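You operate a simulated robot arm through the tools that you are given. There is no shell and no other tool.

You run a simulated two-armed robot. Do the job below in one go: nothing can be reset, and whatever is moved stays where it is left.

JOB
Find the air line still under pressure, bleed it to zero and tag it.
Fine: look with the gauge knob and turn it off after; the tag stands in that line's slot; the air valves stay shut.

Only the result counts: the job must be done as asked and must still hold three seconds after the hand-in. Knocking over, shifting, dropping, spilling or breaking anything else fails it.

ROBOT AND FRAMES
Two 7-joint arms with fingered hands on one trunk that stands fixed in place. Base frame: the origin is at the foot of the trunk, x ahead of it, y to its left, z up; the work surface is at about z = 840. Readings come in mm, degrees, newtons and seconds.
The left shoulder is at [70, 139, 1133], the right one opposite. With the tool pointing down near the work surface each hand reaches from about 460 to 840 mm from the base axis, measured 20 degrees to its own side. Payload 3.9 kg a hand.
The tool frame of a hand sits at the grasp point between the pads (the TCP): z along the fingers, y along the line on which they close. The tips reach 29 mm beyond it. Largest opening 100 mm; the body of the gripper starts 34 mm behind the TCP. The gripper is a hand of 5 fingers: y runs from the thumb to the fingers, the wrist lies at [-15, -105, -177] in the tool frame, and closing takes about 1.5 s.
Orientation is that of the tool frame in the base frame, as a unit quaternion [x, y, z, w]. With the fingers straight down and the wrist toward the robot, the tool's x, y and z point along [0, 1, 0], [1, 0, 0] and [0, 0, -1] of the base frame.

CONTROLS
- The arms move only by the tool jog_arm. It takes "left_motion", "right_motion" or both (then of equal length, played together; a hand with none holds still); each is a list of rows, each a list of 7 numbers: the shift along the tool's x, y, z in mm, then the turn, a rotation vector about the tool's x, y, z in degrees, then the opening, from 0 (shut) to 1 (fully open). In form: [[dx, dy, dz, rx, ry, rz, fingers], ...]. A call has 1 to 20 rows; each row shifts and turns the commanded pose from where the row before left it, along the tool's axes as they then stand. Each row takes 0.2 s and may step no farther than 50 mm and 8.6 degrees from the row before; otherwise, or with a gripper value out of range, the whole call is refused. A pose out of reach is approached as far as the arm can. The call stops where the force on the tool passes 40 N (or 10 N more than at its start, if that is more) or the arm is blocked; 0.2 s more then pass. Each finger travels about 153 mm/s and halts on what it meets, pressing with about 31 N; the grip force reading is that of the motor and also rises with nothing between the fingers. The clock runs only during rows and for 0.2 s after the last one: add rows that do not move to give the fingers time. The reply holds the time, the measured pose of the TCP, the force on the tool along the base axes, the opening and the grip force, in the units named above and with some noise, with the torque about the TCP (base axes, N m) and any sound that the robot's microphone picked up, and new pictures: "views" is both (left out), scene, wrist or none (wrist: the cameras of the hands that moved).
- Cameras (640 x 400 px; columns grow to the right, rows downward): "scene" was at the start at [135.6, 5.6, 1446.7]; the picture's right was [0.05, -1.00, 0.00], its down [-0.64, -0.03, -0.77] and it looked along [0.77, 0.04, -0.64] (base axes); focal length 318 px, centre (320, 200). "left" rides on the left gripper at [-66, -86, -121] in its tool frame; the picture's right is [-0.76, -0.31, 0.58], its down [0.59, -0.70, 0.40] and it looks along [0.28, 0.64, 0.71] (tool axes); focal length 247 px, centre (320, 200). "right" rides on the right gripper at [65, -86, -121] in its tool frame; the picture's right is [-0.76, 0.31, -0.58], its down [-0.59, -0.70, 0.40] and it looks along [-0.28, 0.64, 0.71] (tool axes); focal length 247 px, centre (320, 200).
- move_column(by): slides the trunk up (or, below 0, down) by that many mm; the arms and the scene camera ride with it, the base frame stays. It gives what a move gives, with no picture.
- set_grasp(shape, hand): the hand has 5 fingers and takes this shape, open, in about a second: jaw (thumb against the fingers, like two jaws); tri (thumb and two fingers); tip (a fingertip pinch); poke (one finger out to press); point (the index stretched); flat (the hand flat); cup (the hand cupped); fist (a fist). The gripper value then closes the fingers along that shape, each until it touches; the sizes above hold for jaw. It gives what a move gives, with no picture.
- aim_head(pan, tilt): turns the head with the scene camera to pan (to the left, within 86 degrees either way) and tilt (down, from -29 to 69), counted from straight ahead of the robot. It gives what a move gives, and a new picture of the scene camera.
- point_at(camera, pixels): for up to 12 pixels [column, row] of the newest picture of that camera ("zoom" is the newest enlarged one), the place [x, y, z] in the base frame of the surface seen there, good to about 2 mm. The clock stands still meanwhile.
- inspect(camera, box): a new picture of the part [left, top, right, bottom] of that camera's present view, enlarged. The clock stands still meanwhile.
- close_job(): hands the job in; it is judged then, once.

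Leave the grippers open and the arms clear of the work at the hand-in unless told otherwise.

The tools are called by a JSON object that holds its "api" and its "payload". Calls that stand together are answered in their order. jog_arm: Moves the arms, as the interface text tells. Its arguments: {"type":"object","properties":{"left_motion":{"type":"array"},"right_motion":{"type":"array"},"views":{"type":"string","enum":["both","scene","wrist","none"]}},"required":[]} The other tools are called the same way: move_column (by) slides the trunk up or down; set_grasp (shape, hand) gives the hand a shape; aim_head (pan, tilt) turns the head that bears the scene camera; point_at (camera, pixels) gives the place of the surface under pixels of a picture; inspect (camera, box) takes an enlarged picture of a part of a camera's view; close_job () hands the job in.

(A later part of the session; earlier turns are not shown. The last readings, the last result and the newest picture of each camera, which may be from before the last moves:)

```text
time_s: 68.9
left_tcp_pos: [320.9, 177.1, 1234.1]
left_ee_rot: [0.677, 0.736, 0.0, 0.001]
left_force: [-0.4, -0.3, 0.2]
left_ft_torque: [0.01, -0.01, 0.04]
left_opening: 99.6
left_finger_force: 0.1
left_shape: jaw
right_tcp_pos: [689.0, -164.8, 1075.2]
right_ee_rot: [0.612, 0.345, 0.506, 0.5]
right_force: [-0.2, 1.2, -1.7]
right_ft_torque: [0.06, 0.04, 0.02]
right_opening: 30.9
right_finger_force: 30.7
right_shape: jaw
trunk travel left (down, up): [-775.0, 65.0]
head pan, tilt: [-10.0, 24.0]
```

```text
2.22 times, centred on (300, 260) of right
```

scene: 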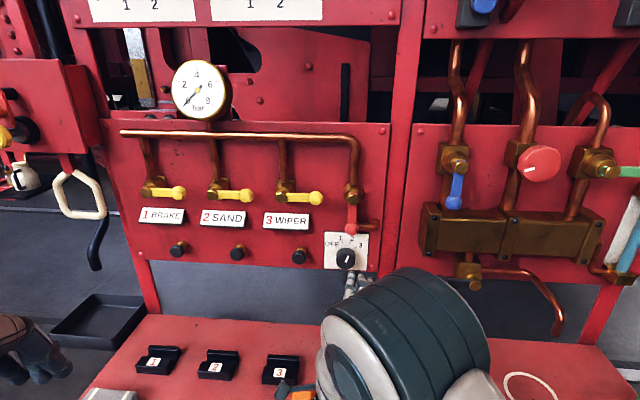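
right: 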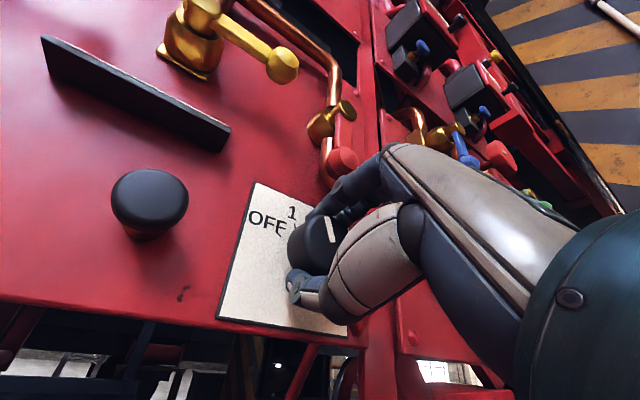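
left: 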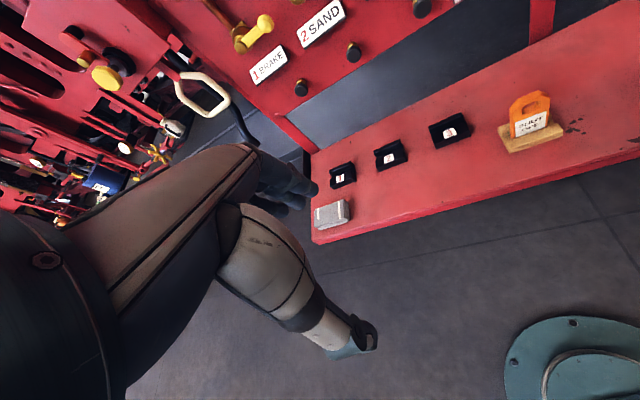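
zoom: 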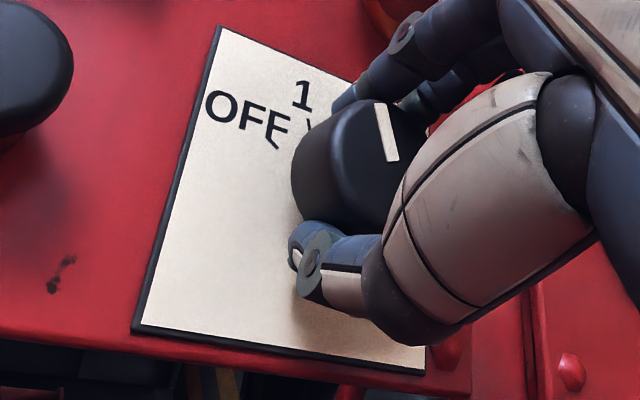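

Gripped at position 1. Turning -40° to OFF, then release and back straight out 60 mm.

{"api": "jog_arm", "payload": {"right_motion": [[0, 0, 0, 0, 0, -8, 0], [0, 0, 0, 0, 0, -8, 0], [0, 0, 0, 0, 0, -8, 0], [0, 0, 0, 0, 0, -8, 0], [0, 0, 0, 0, 0, -8, 0], [0, 0, 0, 0, 0, -1, 0], [0, 0, 0, 0, 0, 0, 0], [0, 0, 0, 0, 0, 0, 0], [0, 0, 0, 0, 0, 0, 0.3], [0, 0, 0, 0, 0, 0, 0.5], [0, 0, 0, 0, 0, 0, 0.62], [0, 0, 0, 0, 0, 0, 0.62], [0, 0, -10, 0, 0, 0, 0.62], [0, 0, -15, 0, 0, 0, 0.62], [0, 0, -20, 0, 0, 0, 0.62], [0, 0, -20, 0, 0, 0, 0.62], [0, 0, -20, 0, 0, 0, 0.62], [0, 0, 0, 0, 0, 0, 0.62]], "views": "both"}}

{"api": "inspect", "payload": {"camera": "scene", "box": [310, 210, 390, 270]}}

```text
time_s: 72.7
left_tcp_pos: [320.8, 177.0, 1235.3]
left_ee_rot: [0.677, 0.736, -0.001, 0.001]
left_force: [0.7, 0.0, 0.0]
left_ft_torque: [-0.02, -0.02, 0.01]
left_opening: 99.8
left_finger_force: 0.0
left_shape: jaw
right_tcp_pos: [607.4, -153.5, 1067.1]
right_ee_rot: [0.466, 0.535, 0.291, 0.642]
right_force: [1.0, -1.1, 0.6]
right_ft_torque: [-0.01, -0.01, -0.01]
right_opening: 61.7
right_finger_force: 0.0
right_shape: jaw
trunk travel left (down, up): [-775.0, 65.0]
head pan, tilt: [-10.0, 24.0]
```

scene: 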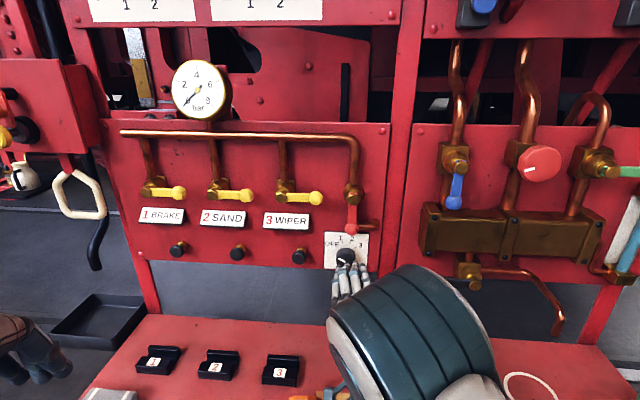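
right: 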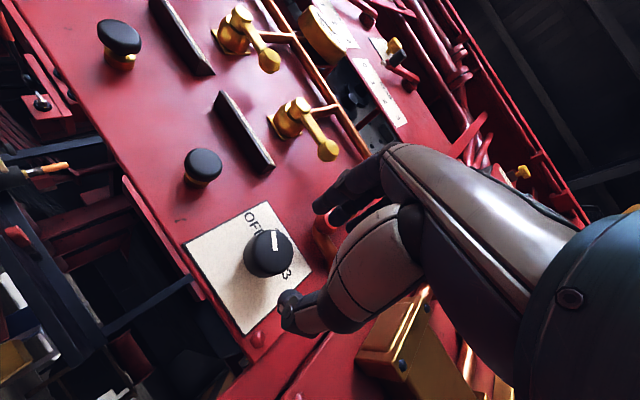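

```text
6.67 times, centred on (350, 240) of scene
```

zoom: 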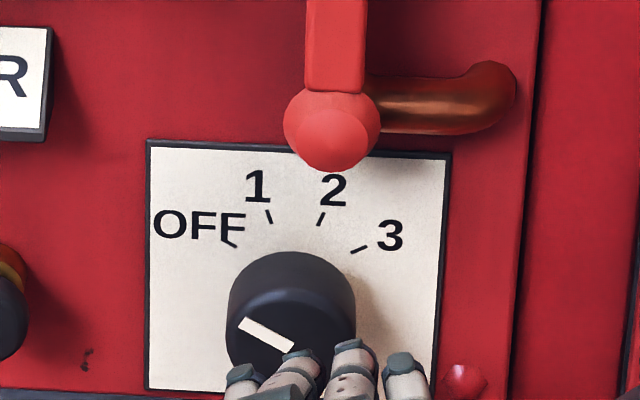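

The knob is back at OFF (same angle as at the start). Next, the tag. I'll back off, level the roll and move the right hand up and right to clear the view of the shelf.

{"api": "jog_arm", "payload": {"right_motion": [[0, 0, -30, 0, 0, 0, 0.62], [0, 0, -30, 0, 0, 0, 0.62], [0, 0, 0, 0, 0, 8, 0.62], [0, 0, 0, 0, 0, 8, 0.62], [0, 0, 0, 0, 0, 8, 0.62], [-30, 35, 0, 0, 0, 0, 0.62], [-30, 35, 0, 0, 0, 0, 0.62], [-30, 35, 0, 0, 0, 0, 0.62], [-30, 10, 0, 0, 0, 0, 0.62], [0, 0, 0, 0, 0, 0, 0.62], [0, 0, 0, 0, 0, 0, 0.62]], "views": "none"}}

{"api": "aim_head", "payload": {"pan": -3, "tilt": 50}}

```text
time_s: 74.3
left_tcp_pos: [319.2, 177.5, 1234.1]
left_ee_rot: [0.678, 0.735, -0.001, 0.001]
left_force: [0.3, 0.6, 0.2]
left_ft_torque: [0.03, -0.01, 0.03]
left_opening: 100.0
left_finger_force: 0.0
left_shape: jaw
right_tcp_pos: [527.2, -191.9, 1062.1]
right_ee_rot: [0.602, 0.466, 0.373, 0.53]
right_force: [0.2, 0.3, 0.2]
right_ft_torque: [-0.01, 0.01, -0.05]
right_opening: 61.9
right_finger_force: 0.1
right_shape: jaw
trunk travel left (down, up): [-775.0, 65.0]
head pan, tilt: [-10.0, 24.0]
stopped in row 8 (right hand): the arm was blocked; the commanded pose is now the measured one
```

```text
time_s: 75.2
left_tcp_pos: [320.4, 177.5, 1234.5]
left_ee_rot: [0.677, 0.736, -0.001, 0.001]
left_force: [-0.2, -0.8, 0.3]
left_ft_torque: [0.01, 0.0, -0.01]
left_opening: 99.7
left_finger_force: 0.0
left_shape: jaw
right_tcp_pos: [528.1, -191.8, 1061.6]
right_ee_rot: [0.602, 0.466, 0.373, 0.531]
right_force: [0.8, 0.0, -0.4]
right_ft_torque: [0.0, 0.02, 0.01]
right_opening: 61.9
right_finger_force: 0.0
right_shape: jaw
trunk travel left (down, up): [-775.0, 65.0]
head pan, tilt: [-3.0, 50.0]
```

scene: 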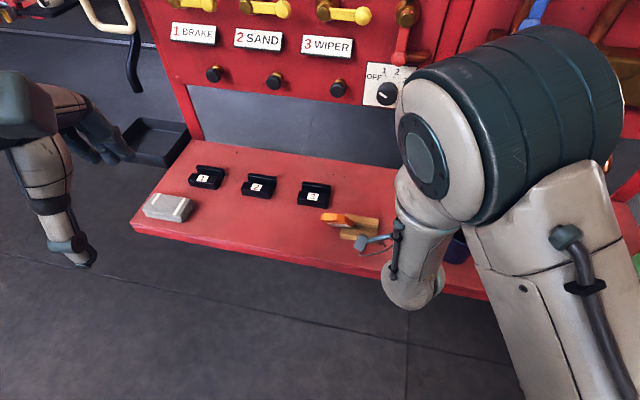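

The arm was blocked, and the tag at (335,220) looks different. The right wrist's camera arm at (375,240) is near it. I'll zoom in before moving anything.

{"api": "inspect", "payload": {"camera": "scene", "box": [280, 170, 480, 310]}}

{"api": "inspect", "payload": {"camera": "right", "box": [0, 0, 640, 400]}}

{"api": "inspect", "payload": {"camera": "left", "box": [300, 60, 640, 260]}}

```text
2.86 times, centred on (380, 240) of scene
```

zoom: 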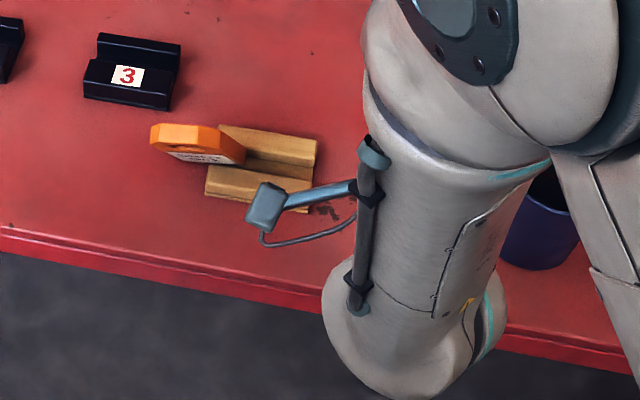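

```text
1.00 times, centred on (320, 200) of right (not enlarged: the box is as wide or as high as the picture)
```

zoom: 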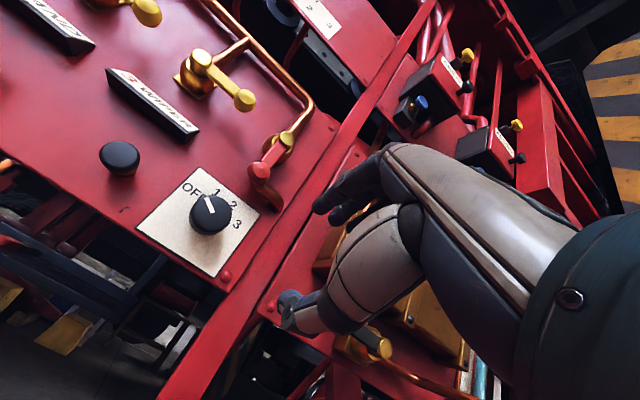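

```text
1.88 times, centred on (470, 160) of left
```

zoom: 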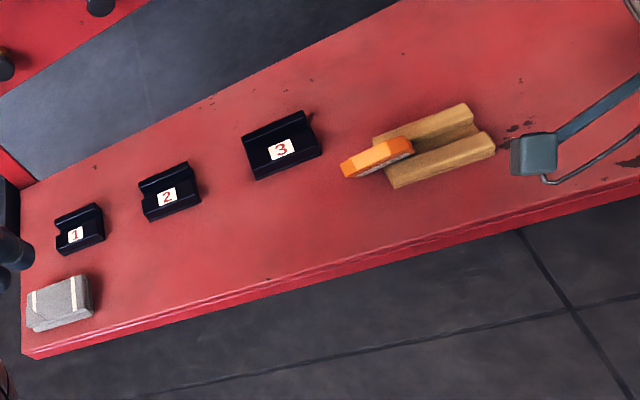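

The tag has been nudged by the low-hanging wrist camera arm: it now sticks out the left end of its wooden stand, but still seems held. I'll measure the tag, stand, slots and the camera bracket.

{"api": "inspect", "payload": {"camera": "scene", "box": [310, 195, 400, 250]}}

```text
7.11 times, centred on (355, 222) of scene
```

zoom: 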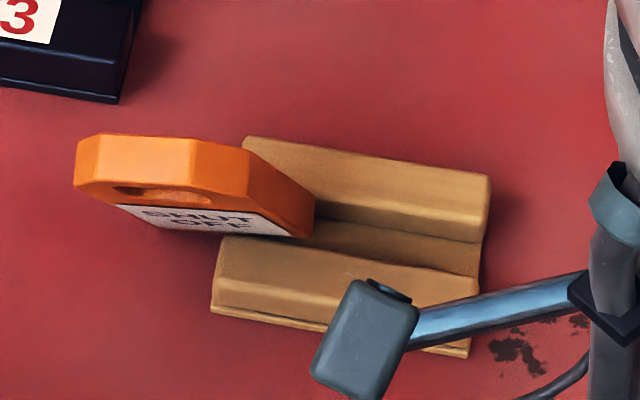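

{"api": "point_at", "payload": {"camera": "zoom", "pixels": [[85, 140], [100, 180], [190, 140], [240, 150], [312, 205], [290, 232], [125, 210], [200, 215], [250, 142], [480, 180], [220, 300], [365, 340]]}}

```text
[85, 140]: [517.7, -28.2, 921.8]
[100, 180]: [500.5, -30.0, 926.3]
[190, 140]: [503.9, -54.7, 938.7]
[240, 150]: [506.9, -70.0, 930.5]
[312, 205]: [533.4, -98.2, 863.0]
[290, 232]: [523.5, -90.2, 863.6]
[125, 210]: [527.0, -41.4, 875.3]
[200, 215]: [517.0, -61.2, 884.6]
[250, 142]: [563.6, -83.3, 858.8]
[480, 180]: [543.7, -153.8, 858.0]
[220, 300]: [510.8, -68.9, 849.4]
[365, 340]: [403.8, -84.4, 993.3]
```

The tag has slid left and leans toward me, half out of the stand, apparently since my first slow-settling approach (the low wrist-camera arm brushed it). The stand still sits square to the shelf. I'll first take the right hand away from it: gently right and forward, away from the tag, then up.

{"api": "jog_arm", "payload": {"right_motion": [[-20, 0, 10, 0, 0, 0, 0.62], [-20, 0, 10, 0, 0, 0, 0.62], [-20, 5, 10, 0, 0, 0, 0.62], [-20, 10, 10, 0, 0, 0, 0.62], [0, 0, 0, 0, 0, 0, 0.62]], "views": "scene"}}

```text
time_s: 76.4
left_tcp_pos: [319.9, 178.8, 1233.9]
left_ee_rot: [0.678, 0.735, 0.0, 0.001]
left_force: [0.1, 0.9, -0.1]
left_ft_torque: [-0.02, -0.04, 0.0]
left_opening: 99.9
left_finger_force: 0.0
left_shape: jaw
right_tcp_pos: [547.2, -280.4, 1074.0]
right_ee_rot: [0.601, 0.468, 0.372, 0.531]
right_force: [-0.5, 0.7, 0.1]
right_ft_torque: [-0.01, 0.0, -0.01]
right_opening: 61.9
right_finger_force: 0.1
right_shape: jaw
trunk travel left (down, up): [-775.0, 65.0]
head pan, tilt: [-3.0, 50.0]
```

scene: 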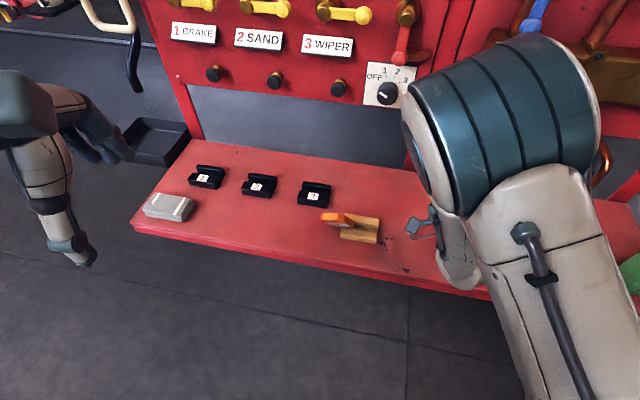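

Free now. I'll raise the right hand about 110 mm to stay clear of the cup, and then look at the tag.

{"api": "jog_arm", "payload": {"right_motion": [[-5, 30, 5, 0, 0, 0, 0.62], [-5, 30, 5, 0, 0, 0, 0.62], [-5, 30, 5, 0, 0, 0, 0.62], [-5, 20, 5, 0, 0, 0, 0.62], [0, 0, 0, 0, 0, 0, 0.62]], "views": "scene"}}

{"api": "inspect", "payload": {"camera": "scene", "box": [300, 190, 400, 260]}}

{"api": "inspect", "payload": {"camera": "left", "box": [460, 80, 600, 180]}}

```text
time_s: 77.6
left_tcp_pos: [322.1, 177.3, 1234.5]
left_ee_rot: [0.677, 0.736, 0.0, 0.001]
left_force: [-0.1, 0.5, -0.7]
left_ft_torque: [0.0, 0.02, 0.0]
left_opening: 100.0
left_finger_force: 0.0
left_shape: jaw
right_tcp_pos: [576.2, -303.6, 1180.8]
right_ee_rot: [0.6, 0.468, 0.373, 0.531]
right_force: [-0.6, 0.0, -0.9]
right_ft_torque: [-0.01, 0.03, 0.0]
right_opening: 61.8
right_finger_force: 0.1
right_shape: jaw
trunk travel left (down, up): [-775.0, 65.0]
head pan, tilt: [-3.0, 50.0]
```

scene: 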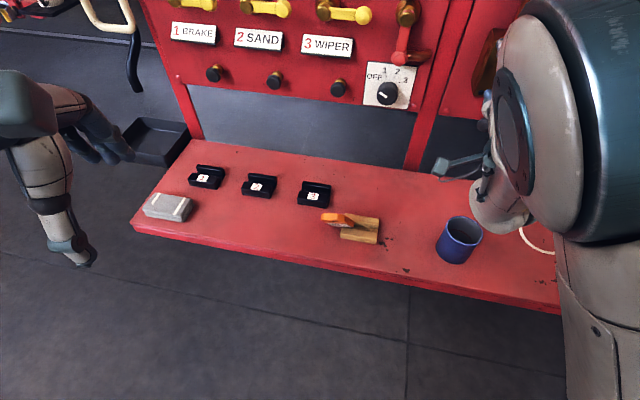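

```text
5.71 times, centred on (350, 225) of scene
```

zoom: 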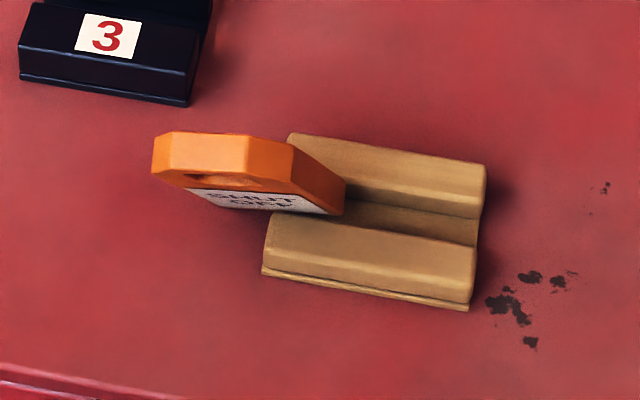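

```text
4.00 times, centred on (530, 130) of left
```

zoom: 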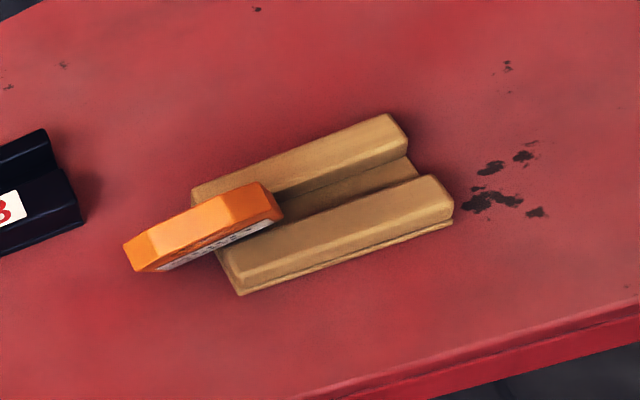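

To check whether the wooden stand was shifted, I'll aim the head exactly as at the start and compare the same crop.

{"api": "aim_head", "payload": {"pan": 2.8, "tilt": 39.7}}

{"api": "inspect", "payload": {"camera": "scene", "box": [160, 190, 440, 340]}}

```text
time_s: 78.4
left_tcp_pos: [320.7, 178.2, 1234.8]
left_ee_rot: [0.678, 0.735, -0.001, 0.0]
left_force: [0.0, 0.3, -0.2]
left_ft_torque: [-0.05, -0.02, -0.04]
left_opening: 99.6
left_finger_force: 0.1
left_shape: jaw
right_tcp_pos: [575.7, -303.9, 1182.4]
right_ee_rot: [0.601, 0.468, 0.373, 0.53]
right_force: [0.4, -0.3, -0.1]
right_ft_torque: [0.0, -0.01, 0.0]
right_opening: 62.0
right_finger_force: 0.1
right_shape: jaw
trunk travel left (down, up): [-775.0, 65.0]
head pan, tilt: [2.8, 39.7]
```

scene: 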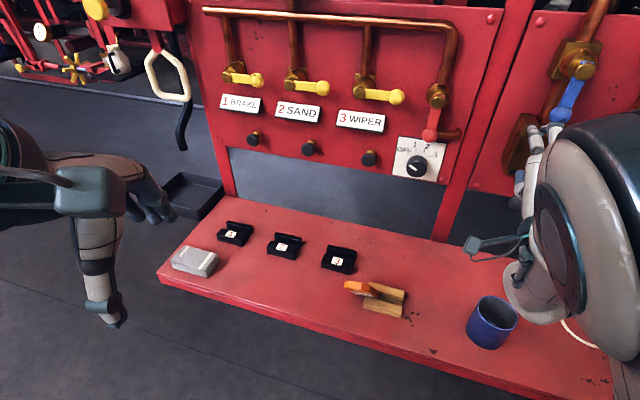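

```text
2.29 times, centred on (300, 265) of scene
```

zoom: 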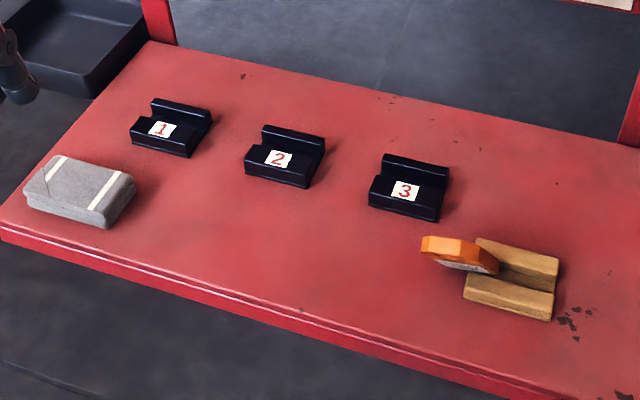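

The stand, slots, cup and eraser-like block are all exactly where they were; only the tag itself moved. Now I'll measure the tag and the slots closely.

{"api": "inspect", "payload": {"camera": "scene", "box": [330, 265, 420, 325]}}

```text
6.67 times, centred on (375, 295) of scene
```

zoom: 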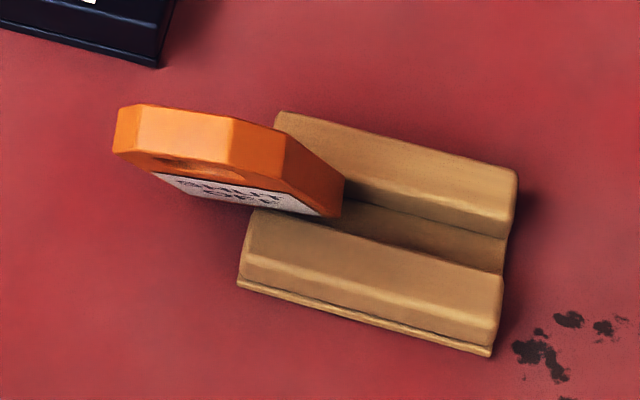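

{"api": "point_at", "payload": {"camera": "zoom", "pixels": [[120, 110], [118, 148], [140, 115], [140, 150], [230, 125], [222, 165], [283, 140], [280, 175], [338, 185], [335, 212], [165, 178], [320, 210]]}}

{"api": "point_at", "payload": {"camera": "zoom", "pixels": [[280, 115], [510, 175], [285, 130], [500, 215], [255, 215], [495, 285], [400, 220], [245, 270], [495, 340], [180, 230], [400, 180], [350, 240]]}}

```text
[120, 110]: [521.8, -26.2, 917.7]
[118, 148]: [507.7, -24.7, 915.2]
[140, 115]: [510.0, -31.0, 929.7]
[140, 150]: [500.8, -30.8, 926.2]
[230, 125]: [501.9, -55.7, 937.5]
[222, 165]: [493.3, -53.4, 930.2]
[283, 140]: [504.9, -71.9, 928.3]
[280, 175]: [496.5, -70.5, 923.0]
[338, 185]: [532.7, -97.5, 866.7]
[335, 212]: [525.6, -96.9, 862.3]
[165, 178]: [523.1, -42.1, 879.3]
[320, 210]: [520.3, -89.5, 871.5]
```

```text
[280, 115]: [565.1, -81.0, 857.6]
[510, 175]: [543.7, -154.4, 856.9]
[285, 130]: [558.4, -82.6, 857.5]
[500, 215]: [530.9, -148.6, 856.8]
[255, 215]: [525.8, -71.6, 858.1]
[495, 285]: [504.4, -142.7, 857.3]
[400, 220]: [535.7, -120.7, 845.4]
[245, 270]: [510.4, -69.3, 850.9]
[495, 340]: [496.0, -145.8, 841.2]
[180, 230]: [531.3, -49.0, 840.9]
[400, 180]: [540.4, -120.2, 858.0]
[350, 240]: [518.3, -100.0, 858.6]
```

The tag (48 wide × ~100 tall × 10.5 thick) leans 30° toward me and rolls ~16° left, jammed in the stand's left end – stable. I now measure slot 2.

{"api": "inspect", "payload": {"camera": "scene", "box": [250, 225, 320, 270]}}

```text
8.89 times, centred on (285, 248) of scene
```

zoom: 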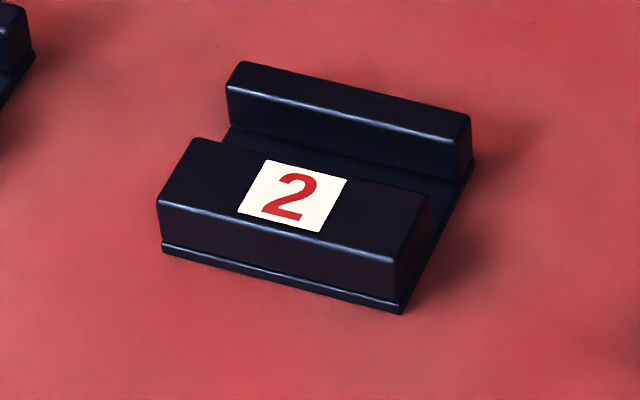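

{"api": "point_at", "payload": {"camera": "zoom", "pixels": [[245, 67], [465, 118], [235, 80], [455, 130], [340, 92], [240, 140], [450, 190], [340, 165], [210, 145], [420, 200], [165, 205], [390, 255]]}}

{"api": "point_at", "payload": {"camera": "zoom", "pixels": [[310, 148], [310, 155], [350, 170], [400, 175], [290, 200], [200, 160], [380, 240], [165, 250], [400, 305], [300, 120], [420, 150], [300, 350]]}}

```text
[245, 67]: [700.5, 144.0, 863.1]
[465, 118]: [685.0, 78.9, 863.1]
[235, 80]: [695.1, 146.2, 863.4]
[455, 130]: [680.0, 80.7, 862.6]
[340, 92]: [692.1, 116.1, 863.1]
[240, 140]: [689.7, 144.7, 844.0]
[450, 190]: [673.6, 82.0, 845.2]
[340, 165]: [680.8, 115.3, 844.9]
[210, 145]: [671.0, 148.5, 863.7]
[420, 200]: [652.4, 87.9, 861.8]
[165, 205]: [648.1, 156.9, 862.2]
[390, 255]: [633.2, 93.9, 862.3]
```

```text
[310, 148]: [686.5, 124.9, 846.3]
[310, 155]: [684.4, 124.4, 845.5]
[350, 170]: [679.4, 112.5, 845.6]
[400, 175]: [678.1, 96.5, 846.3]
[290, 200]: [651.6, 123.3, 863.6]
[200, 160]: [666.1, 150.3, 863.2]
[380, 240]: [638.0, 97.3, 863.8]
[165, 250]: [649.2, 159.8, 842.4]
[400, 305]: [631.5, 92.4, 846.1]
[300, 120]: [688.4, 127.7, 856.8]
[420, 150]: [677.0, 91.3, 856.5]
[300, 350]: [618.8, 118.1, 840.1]
```

Slot 2's groove centre is about [674, 117], floor z≈845, walls up to 863, yaw ~14°. The left hand is best placed for both tag and slot. I'll bring the left hand down and in front of the tag (still 100+ mm above), then rotate it to match the tag's tilt.

{"api": "jog_arm", "payload": {"left_motion": [[-31.6, 23.5, 24.8, 0, 0, 0, 1], [-31.6, 23.5, 24.8, 0, 0, 0, 0.8], [-31.6, 23.5, 24.8, 0, 0, 0, 0.6], [-31.6, 23.5, 24.8, 0, 0, 0, 0.5], [-31.6, 23.5, 24.8, 0, 0, 0, 0.5], [0, 0, 0, -5.18, -4.18, 3.54, 0.5], [0, 0, 0, -5.18, -4.18, 3.54, 0.5], [0, 0, 0, -5.18, -4.18, 3.54, 0.5], [0, 0, 0, -5.18, -4.18, 3.54, 0.5], [0, 0, 0, -5.18, -4.18, 3.54, 0.5], [0, 0, 0, 0, 0, 0, 0.5], [0, 0, 0, 0, 0, 0, 0.5], [0, 0, 0, 0, 0, 0, 0.5]], "views": "both"}}

```text
time_s: 81.2
left_tcp_pos: [454.5, 27.4, 1113.2]
left_ee_rot: [0.752, 0.594, 0.041, 0.282]
left_force: [-0.5, 0.3, -0.8]
left_ft_torque: [-0.01, 0.0, 0.03]
left_opening: 50.2
left_finger_force: 0.0
left_shape: jaw
left hand out of reach, approached as far as the arm can: row 10
right_tcp_pos: [574.6, -304.3, 1180.1]
right_ee_rot: [0.601, 0.467, 0.373, 0.531]
right_force: [0.7, 0.1, -0.3]
right_ft_torque: [-0.03, -0.02, 0.0]
right_opening: 62.0
right_finger_force: 0.1
right_shape: jaw
trunk travel left (down, up): [-775.0, 65.0]
head pan, tilt: [2.8, 39.7]
```

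scene: 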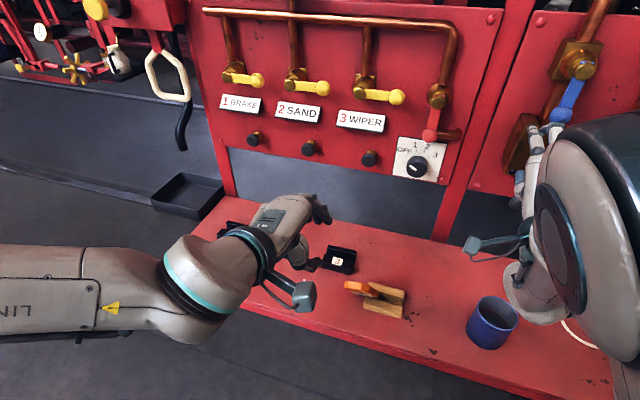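
left: 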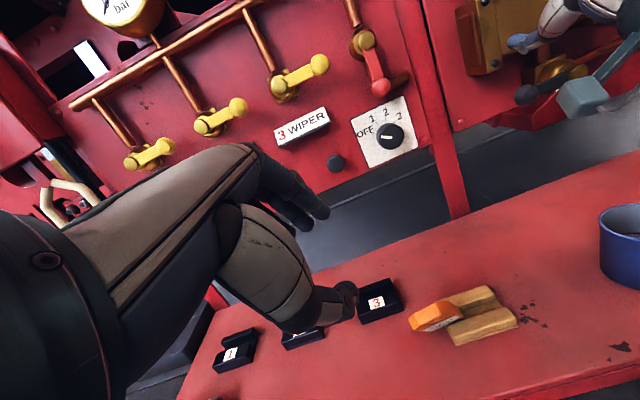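

The orientation now matches the tag's tilt almost exactly. I'll go forward and then down to a pre-grasp point with the fingertips ~5 mm short of the tag's top edge, and settle.

{"api": "jog_arm", "payload": {"left_motion": [[-3.9, 11.4, 32.8, 0, 0, 0, 0.5], [-3.9, 11.4, 32.8, 0, 0, 0, 0.5], [-3.9, 11.4, 32.8, 0, 0, 0, 0.5], [6, -23.4, 18, 0, 0, 0, 0.5], [6, -23.4, 18, 0, 0, 0, 0.5], [0, 0, 0, 0, 0, 0, 0.5], [0, 0, 0, 0, 0, 0, 0.5], [0, 0, 0, 0, 0, 0, 0.5]], "views": "both"}}

```text
time_s: 83.0
left_tcp_pos: [496.7, -17.8, 995.8]
left_ee_rot: [0.752, 0.594, 0.042, 0.282]
left_force: [0.4, 1.2, -0.3]
left_ft_torque: [0.0, 0.01, 0.02]
left_opening: 49.9
left_finger_force: 0.1
left_shape: jaw
right_tcp_pos: [574.4, -303.4, 1180.9]
right_ee_rot: [0.601, 0.467, 0.372, 0.531]
right_force: [0.1, 1.3, -0.4]
right_ft_torque: [-0.02, -0.05, -0.01]
right_opening: 61.8
right_finger_force: 0.0
right_shape: jaw
trunk travel left (down, up): [-775.0, 65.0]
head pan, tilt: [2.8, 39.7]
```

scene: 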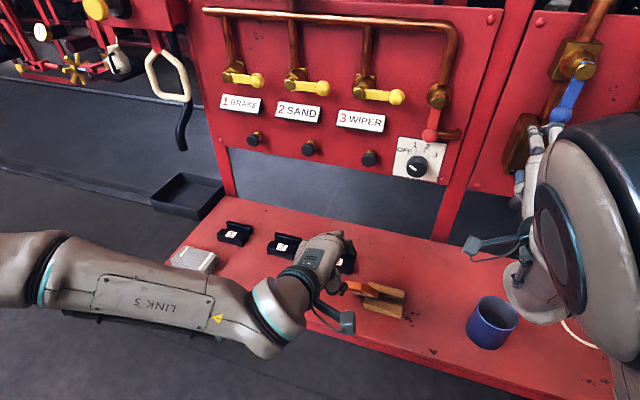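
left: 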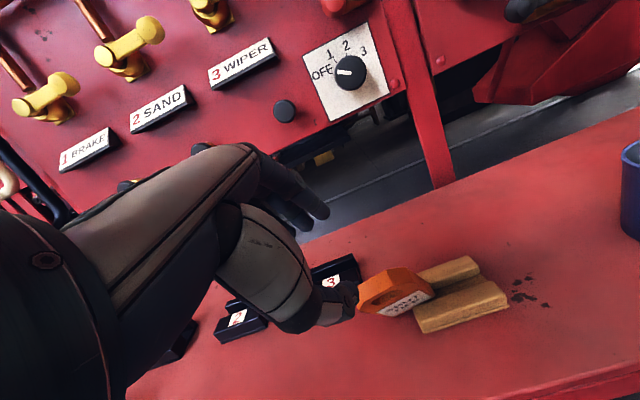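

Tracking is good. I'll zoom the left wrist camera on the tag to refine its position relative to the fingers.

{"api": "inspect", "payload": {"camera": "left", "box": [280, 220, 520, 370]}}

```text
2.67 times, centred on (400, 295) of left
```

zoom: 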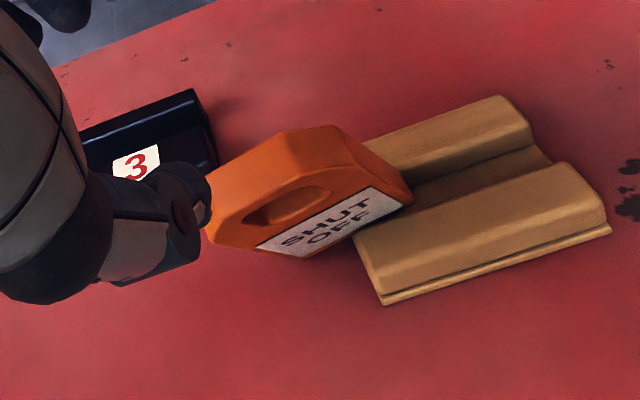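

{"api": "point_at", "payload": {"camera": "zoom", "pixels": [[288, 135], [335, 130], [345, 165], [300, 177], [405, 200], [385, 190], [265, 245], [330, 250], [290, 205], [220, 220], [225, 240], [340, 215]]}}

{"api": "point_at", "payload": {"camera": "zoom", "pixels": [[370, 148], [500, 100], [372, 240], [560, 170], [600, 210], [385, 290], [300, 250], [405, 185], [525, 150], [155, 260], [190, 180], [200, 240]]}}

```text
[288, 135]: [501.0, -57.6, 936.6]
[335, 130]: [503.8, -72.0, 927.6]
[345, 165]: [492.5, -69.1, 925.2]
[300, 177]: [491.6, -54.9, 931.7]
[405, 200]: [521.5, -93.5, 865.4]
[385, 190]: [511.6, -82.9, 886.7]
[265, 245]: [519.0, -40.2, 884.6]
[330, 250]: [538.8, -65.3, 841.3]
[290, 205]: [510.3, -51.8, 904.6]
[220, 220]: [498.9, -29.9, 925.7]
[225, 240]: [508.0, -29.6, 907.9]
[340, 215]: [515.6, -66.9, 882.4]
```

```text
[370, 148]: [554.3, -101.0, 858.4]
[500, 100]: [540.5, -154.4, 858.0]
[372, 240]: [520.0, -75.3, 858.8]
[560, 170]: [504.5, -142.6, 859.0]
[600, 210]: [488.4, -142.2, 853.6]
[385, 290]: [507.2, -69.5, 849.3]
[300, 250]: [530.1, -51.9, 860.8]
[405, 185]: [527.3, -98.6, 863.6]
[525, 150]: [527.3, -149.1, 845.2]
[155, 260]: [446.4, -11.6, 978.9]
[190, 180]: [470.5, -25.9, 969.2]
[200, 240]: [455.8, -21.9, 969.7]
```

The tag position is confirmed within 2 mm, and the thumb will pass left of the stand's front wall. I'll go to the pre-grasp point, then advance the first 35 mm along the tag.

{"api": "jog_arm", "payload": {"left_motion": [[3.9, -23.3, 31.2, 0, 0, 0, 0.5], [0, 0, 0, 0, 0, 0, 0.5], [0, 0, 12, 0, 0, 0, 0.5], [0, 0, 12, 0, 0, 0, 0.5], [0, 0, 11, 0, 0, 0, 0.5], [0, 0, 0, 0, 0, 0, 0.5], [0, 0, 0, 0, 0, 0, 0.5], [0, 0, 0, 0, 0, 0, 0.5]], "views": "both"}}

{"api": "inspect", "payload": {"camera": "left", "box": [280, 220, 520, 370]}}

```text
time_s: 84.8
left_tcp_pos: [505.1, -37.3, 926.5]
left_ee_rot: [0.753, 0.593, 0.042, 0.283]
left_force: [-0.3, 0.2, -0.1]
left_ft_torque: [0.0, 0.01, 0.01]
left_opening: 50.1
left_finger_force: 0.0
left_shape: jaw
right_tcp_pos: [575.9, -303.4, 1180.1]
right_ee_rot: [0.601, 0.467, 0.373, 0.531]
right_force: [-0.1, 0.3, 0.1]
right_ft_torque: [-0.04, 0.02, 0.01]
right_opening: 61.8
right_finger_force: 0.1
right_shape: jaw
trunk travel left (down, up): [-775.0, 65.0]
head pan, tilt: [2.8, 39.7]
```

scene: 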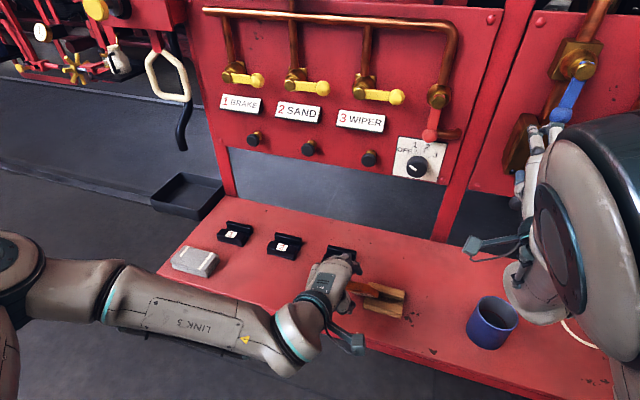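
left: 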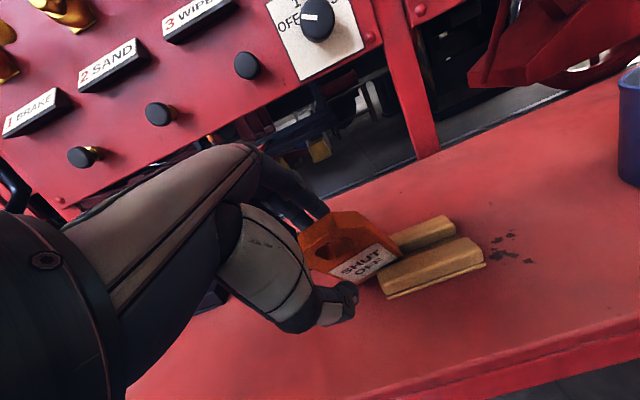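

```text
2.67 times, centred on (400, 295) of left
```

zoom: 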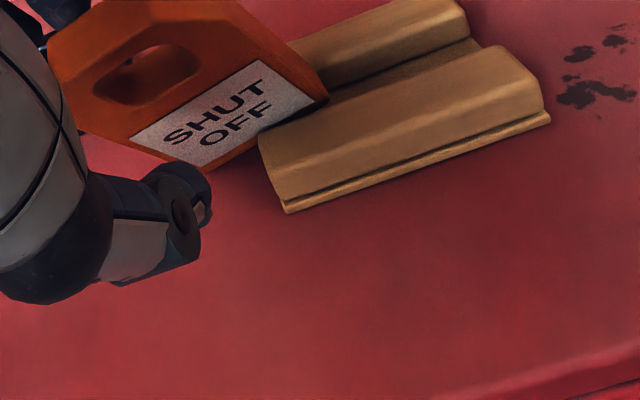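

The tag is between thumb and fingers with no contact. I'll advance 26 mm more, slowly.

{"api": "jog_arm", "payload": {"left_motion": [[0.4, 0, 9, 0, 0, 0, 0.5], [0.4, 0, 9, 0, 0, 0, 0.5], [0.4, 0, 8, 0, 0, 0, 0.5], [0, 0, 0, 0, 0, 0, 0.5], [0, 0, 0, 0, 0, 0, 0.5]], "views": "both"}}

{"api": "inspect", "payload": {"camera": "left", "box": [260, 170, 460, 330]}}

{"api": "inspect", "payload": {"camera": "scene", "box": [300, 230, 430, 340]}}

```text
time_s: 86.0
left_tcp_pos: [516.9, -48.2, 903.7]
left_ee_rot: [0.753, 0.593, 0.042, 0.283]
left_force: [0.8, 0.4, 0.3]
left_ft_torque: [0.0, -0.01, -0.03]
left_opening: 50.3
left_finger_force: 0.0
left_shape: jaw
right_tcp_pos: [575.4, -304.0, 1180.2]
right_ee_rot: [0.601, 0.468, 0.373, 0.531]
right_force: [0.2, 0.5, 0.3]
right_ft_torque: [0.0, 0.04, -0.04]
right_opening: 61.8
right_finger_force: 0.0
right_shape: jaw
trunk travel left (down, up): [-775.0, 65.0]
head pan, tilt: [2.8, 39.7]
```

scene: 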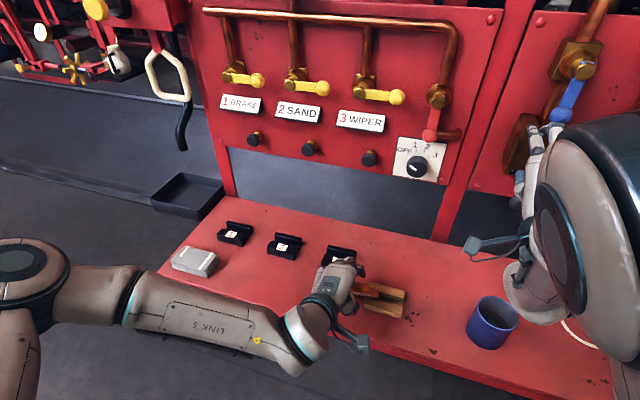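
left: 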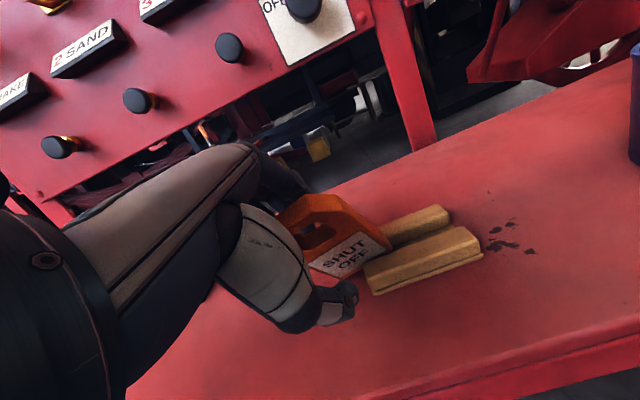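

```text
2.50 times, centred on (360, 250) of left
```

zoom: 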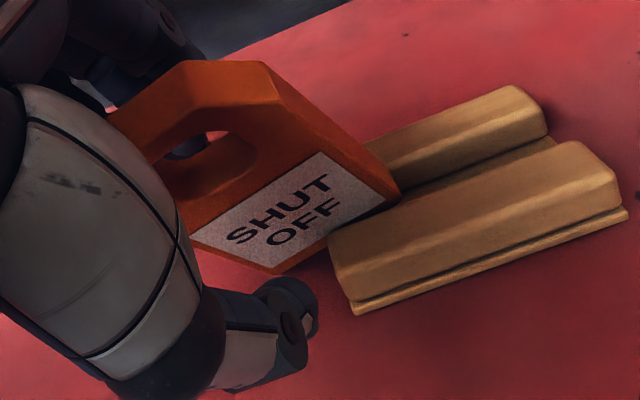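

```text
3.64 times, centred on (365, 285) of scene
```

zoom: 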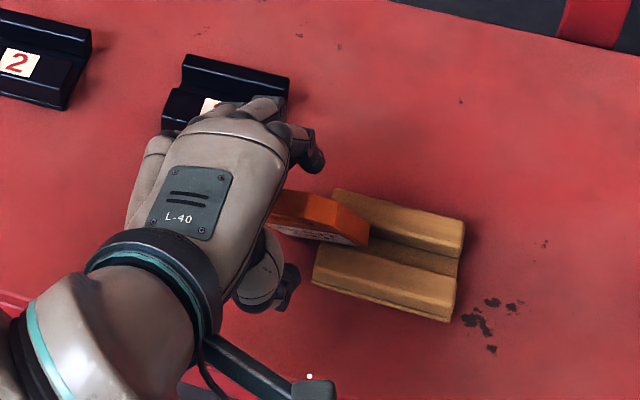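

Centered within ~2 mm. Closing on the tag now.

{"api": "jog_arm", "payload": {"left_motion": [[0, 0, 0, 0, 0, 0, 0.35], [0, 0, 0, 0, 0, 0, 0.2], [0, 0, 0, 0, 0, 0, 0.1], [0, 0, 0, 0, 0, 0, 0], [0, 0, 0, 0, 0, 0, 0], [0, 0, 0, 0, 0, 0, 0], [0, 0, 0, 0, 0, 0, 0]], "views": "both"}}

{"api": "inspect", "payload": {"camera": "left", "box": [260, 170, 460, 330]}}

```text
time_s: 87.6
left_tcp_pos: [516.3, -47.0, 904.8]
left_ee_rot: [0.752, 0.593, 0.043, 0.283]
left_force: [0.1, 0.4, 0.5]
left_ft_torque: [-0.01, 0.02, 0.01]
left_opening: 8.9
left_finger_force: 30.8
left_shape: jaw
right_tcp_pos: [574.4, -304.0, 1180.2]
right_ee_rot: [0.601, 0.468, 0.373, 0.53]
right_force: [0.7, 0.0, 0.3]
right_ft_torque: [0.01, -0.01, 0.01]
right_opening: 62.0
right_finger_force: 0.1
right_shape: jaw
trunk travel left (down, up): [-775.0, 65.0]
head pan, tilt: [2.8, 39.7]
```

scene: 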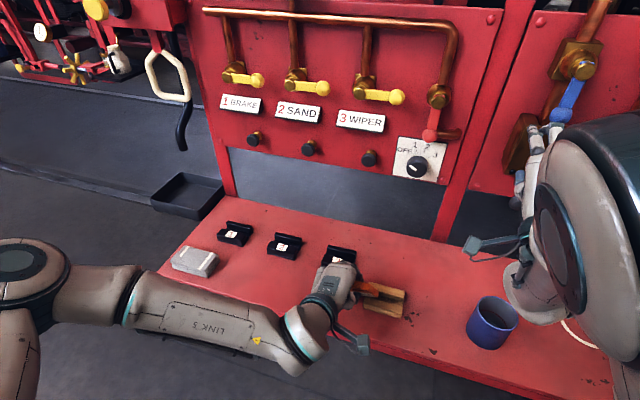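
left: 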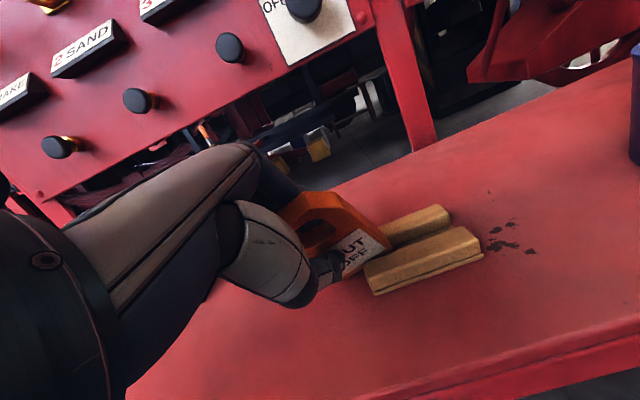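

```text
2.50 times, centred on (360, 250) of left
```

zoom: 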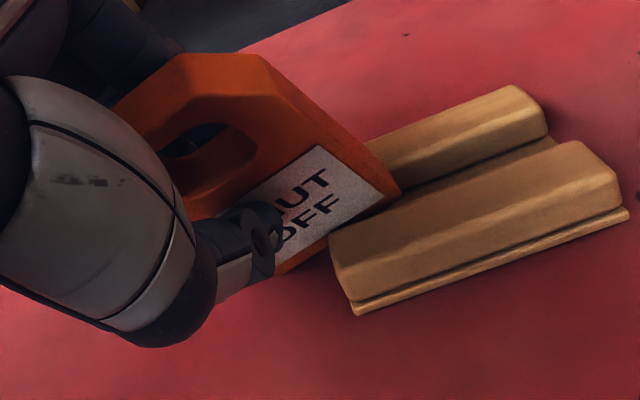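

Gripped (8.9 mm, 31 N), thumb on the label. I'll pull it out along its own length 40 mm, then straight up 75 mm.

{"api": "jog_arm", "payload": {"left_motion": [[0, 0, -8, 0, 0, 0, 0], [0, 0, -12, 0, 0, 0, 0], [0, 0, -20, 0, 0, 0, 0], [-6.8, 11.8, -20.9, 0, 0, 0, 0], [-6.8, 11.8, -20.9, 0, 0, 0, 0], [-6.8, 11.8, -20.9, 0, 0, 0, 0], [0, 0, 0, 0, 0, 0, 0], [0, 0, 0, 0, 0, 0, 0]], "views": "both"}}

```text
time_s: 89.4
left_tcp_pos: [500.1, -32.9, 1011.0]
left_ee_rot: [0.753, 0.593, 0.043, 0.283]
left_force: [0.0, 0.0, -0.6]
left_ft_torque: [-0.01, 0.04, 0.04]
left_opening: 9.2
left_finger_force: 31.4
left_shape: jaw
right_tcp_pos: [574.9, -303.5, 1181.1]
right_ee_rot: [0.6, 0.468, 0.373, 0.53]
right_force: [-0.3, 0.1, 1.1]
right_ft_torque: [0.0, -0.02, -0.04]
right_opening: 61.8
right_finger_force: 0.1
right_shape: jaw
trunk travel left (down, up): [-775.0, 65.0]
head pan, tilt: [2.8, 39.7]
```

scene: 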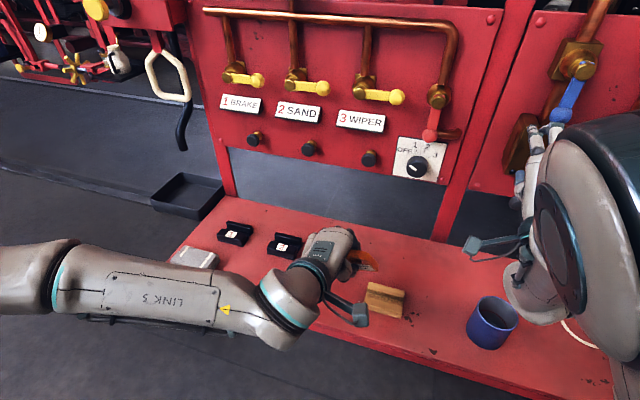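
left: 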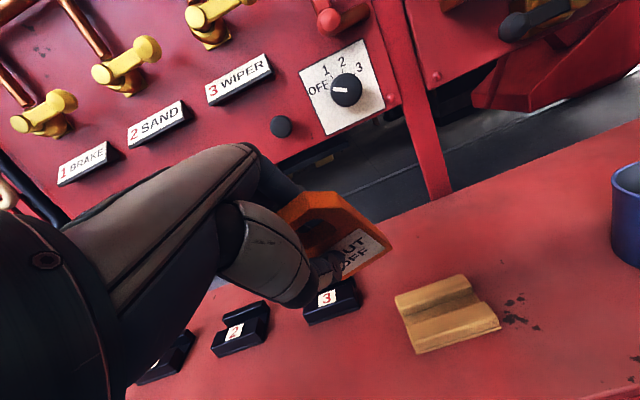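

The tag is lifted and the stand stayed put. Now rotate the hand so the tag hangs vertical and aligned with slot 2's yaw.

{"api": "jog_arm", "payload": {"left_motion": [[0, 0, 0, 7.2, 4.1, 0.15, 0], [0, 0, 0, 7.2, 4.1, 0.15, 0], [0, 0, 0, 7.2, 4.1, 0.15, 0], [0, 0, 0, 7.2, 4.1, 0.15, 0], [0, 0, 0, 0, 0, 0, 0], [0, 0, 0, 0, 0, 0, 0], [0, 0, 0, 0, 0, 0, 0]], "views": "both"}}

{"api": "inspect", "payload": {"camera": "left", "box": [260, 170, 460, 330]}}

```text
time_s: 91.0
left_tcp_pos: [500.2, -32.4, 1012.5]
left_ee_rot: [0.788, 0.615, 0.001, 0.0]
left_force: [-0.4, -0.2, -1.3]
left_ft_torque: [-0.03, -0.03, 0.01]
left_opening: 9.1
left_finger_force: 30.7
left_shape: jaw
right_tcp_pos: [575.0, -303.0, 1180.2]
right_ee_rot: [0.601, 0.469, 0.372, 0.53]
right_force: [-0.8, 0.0, 0.3]
right_ft_torque: [0.01, -0.03, 0.0]
right_opening: 61.8
right_finger_force: 0.1
right_shape: jaw
trunk travel left (down, up): [-775.0, 65.0]
head pan, tilt: [2.8, 39.7]
```

scene: 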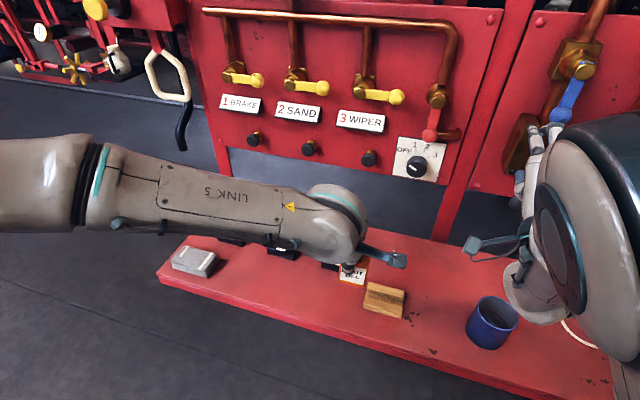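
left: 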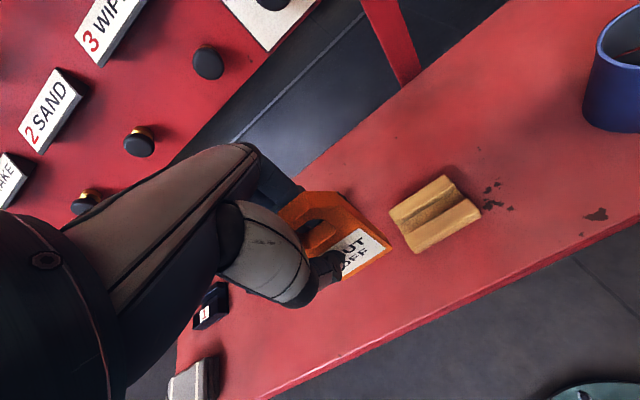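

```text
2.50 times, centred on (360, 250) of left
```

zoom: 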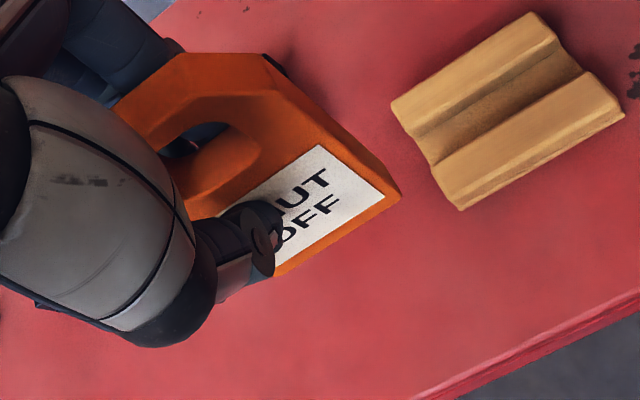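

The hand is vertical with yaw 14°. I'll measure the tag in the hand: bottom corners and face.

{"api": "point_at", "payload": {"camera": "zoom", "pixels": [[397, 193], [380, 198], [280, 272], [330, 240], [320, 150], [300, 165], [375, 200], [270, 150], [200, 65], [258, 65], [350, 210], [285, 265]]}}

{"api": "point_at", "payload": {"camera": "left", "pixels": [[390, 248], [375, 258], [335, 275], [350, 270], [360, 265], [325, 195], [350, 225]]}}

```text
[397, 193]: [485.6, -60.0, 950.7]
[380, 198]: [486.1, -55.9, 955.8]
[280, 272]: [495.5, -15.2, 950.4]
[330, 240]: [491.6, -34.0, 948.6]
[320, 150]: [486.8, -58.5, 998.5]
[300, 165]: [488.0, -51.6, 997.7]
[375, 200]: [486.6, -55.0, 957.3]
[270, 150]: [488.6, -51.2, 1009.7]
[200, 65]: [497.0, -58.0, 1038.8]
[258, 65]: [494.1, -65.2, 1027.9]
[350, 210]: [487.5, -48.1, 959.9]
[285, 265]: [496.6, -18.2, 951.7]
```

```text
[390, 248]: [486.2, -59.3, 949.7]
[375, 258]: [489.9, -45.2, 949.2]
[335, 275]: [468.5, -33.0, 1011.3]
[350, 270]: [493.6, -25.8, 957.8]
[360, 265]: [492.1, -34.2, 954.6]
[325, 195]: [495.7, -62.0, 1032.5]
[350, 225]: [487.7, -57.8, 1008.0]
```

The tag hangs vertical (≤2° lean), bottom level, 63.5 mm below the TCP, centre offset -6.6 mm (x) and -3 mm (y) from TCP. I'll carry it over slot 2, staying at this height first.

{"api": "jog_arm", "payload": {"left_motion": [[38.7, 26.9, 0, 0, 0, 0, 0], [38.7, 26.9, 0, 0, 0, 0, 0], [38.7, 26.9, 0, 0, 0, 0, 0], [38.7, 26.9, 0, 0, 0, 0, 0], [38.7, 26.9, 0, 0, 0, 0, 0], [0, 0, 0, 0, 0, 0, 0], [0, 0, 0, 0, 0, 0, 0], [0, 0, 0, 0, 0, 0, 0]], "views": "both"}}

```text
time_s: 92.8
left_tcp_pos: [675.9, 121.2, 1013.4]
left_ee_rot: [0.788, 0.615, 0.0, 0.001]
left_force: [-0.1, -0.1, -0.8]
left_ft_torque: [0.01, 0.02, 0.0]
left_opening: 8.8
left_finger_force: 31.1
left_shape: jaw
right_tcp_pos: [575.9, -304.5, 1180.1]
right_ee_rot: [0.6, 0.468, 0.374, 0.53]
right_force: [-1.2, 0.0, 1.1]
right_ft_torque: [0.01, -0.02, -0.03]
right_opening: 61.7
right_finger_force: 0.1
right_shape: jaw
trunk travel left (down, up): [-775.0, 65.0]
head pan, tilt: [2.8, 39.7]
```

scene: 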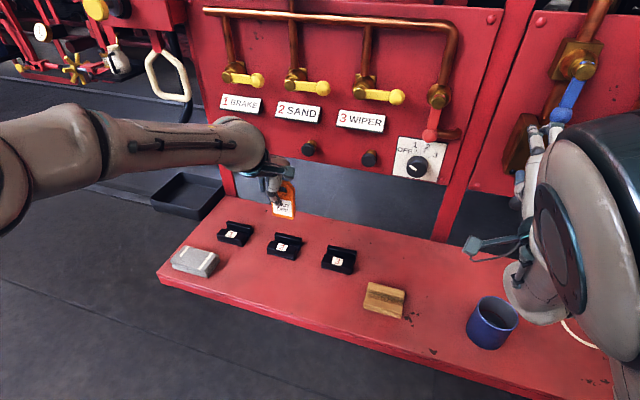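
left: 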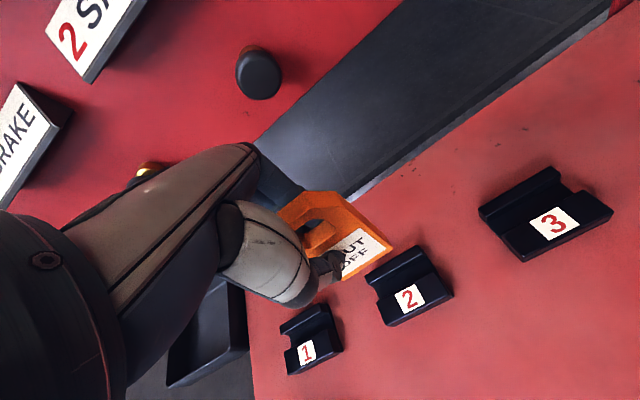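

A clear top view of slot 2 at (410,285). I'll zoom to measure its groove precisely.

{"api": "inspect", "payload": {"camera": "left", "box": [340, 220, 480, 340]}}

```text
3.33 times, centred on (410, 280) of left
```

zoom: 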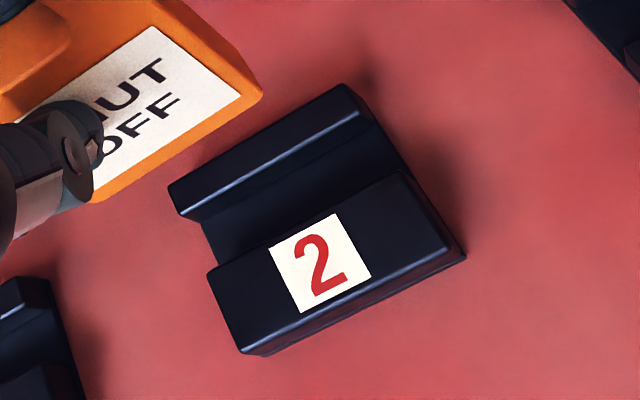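

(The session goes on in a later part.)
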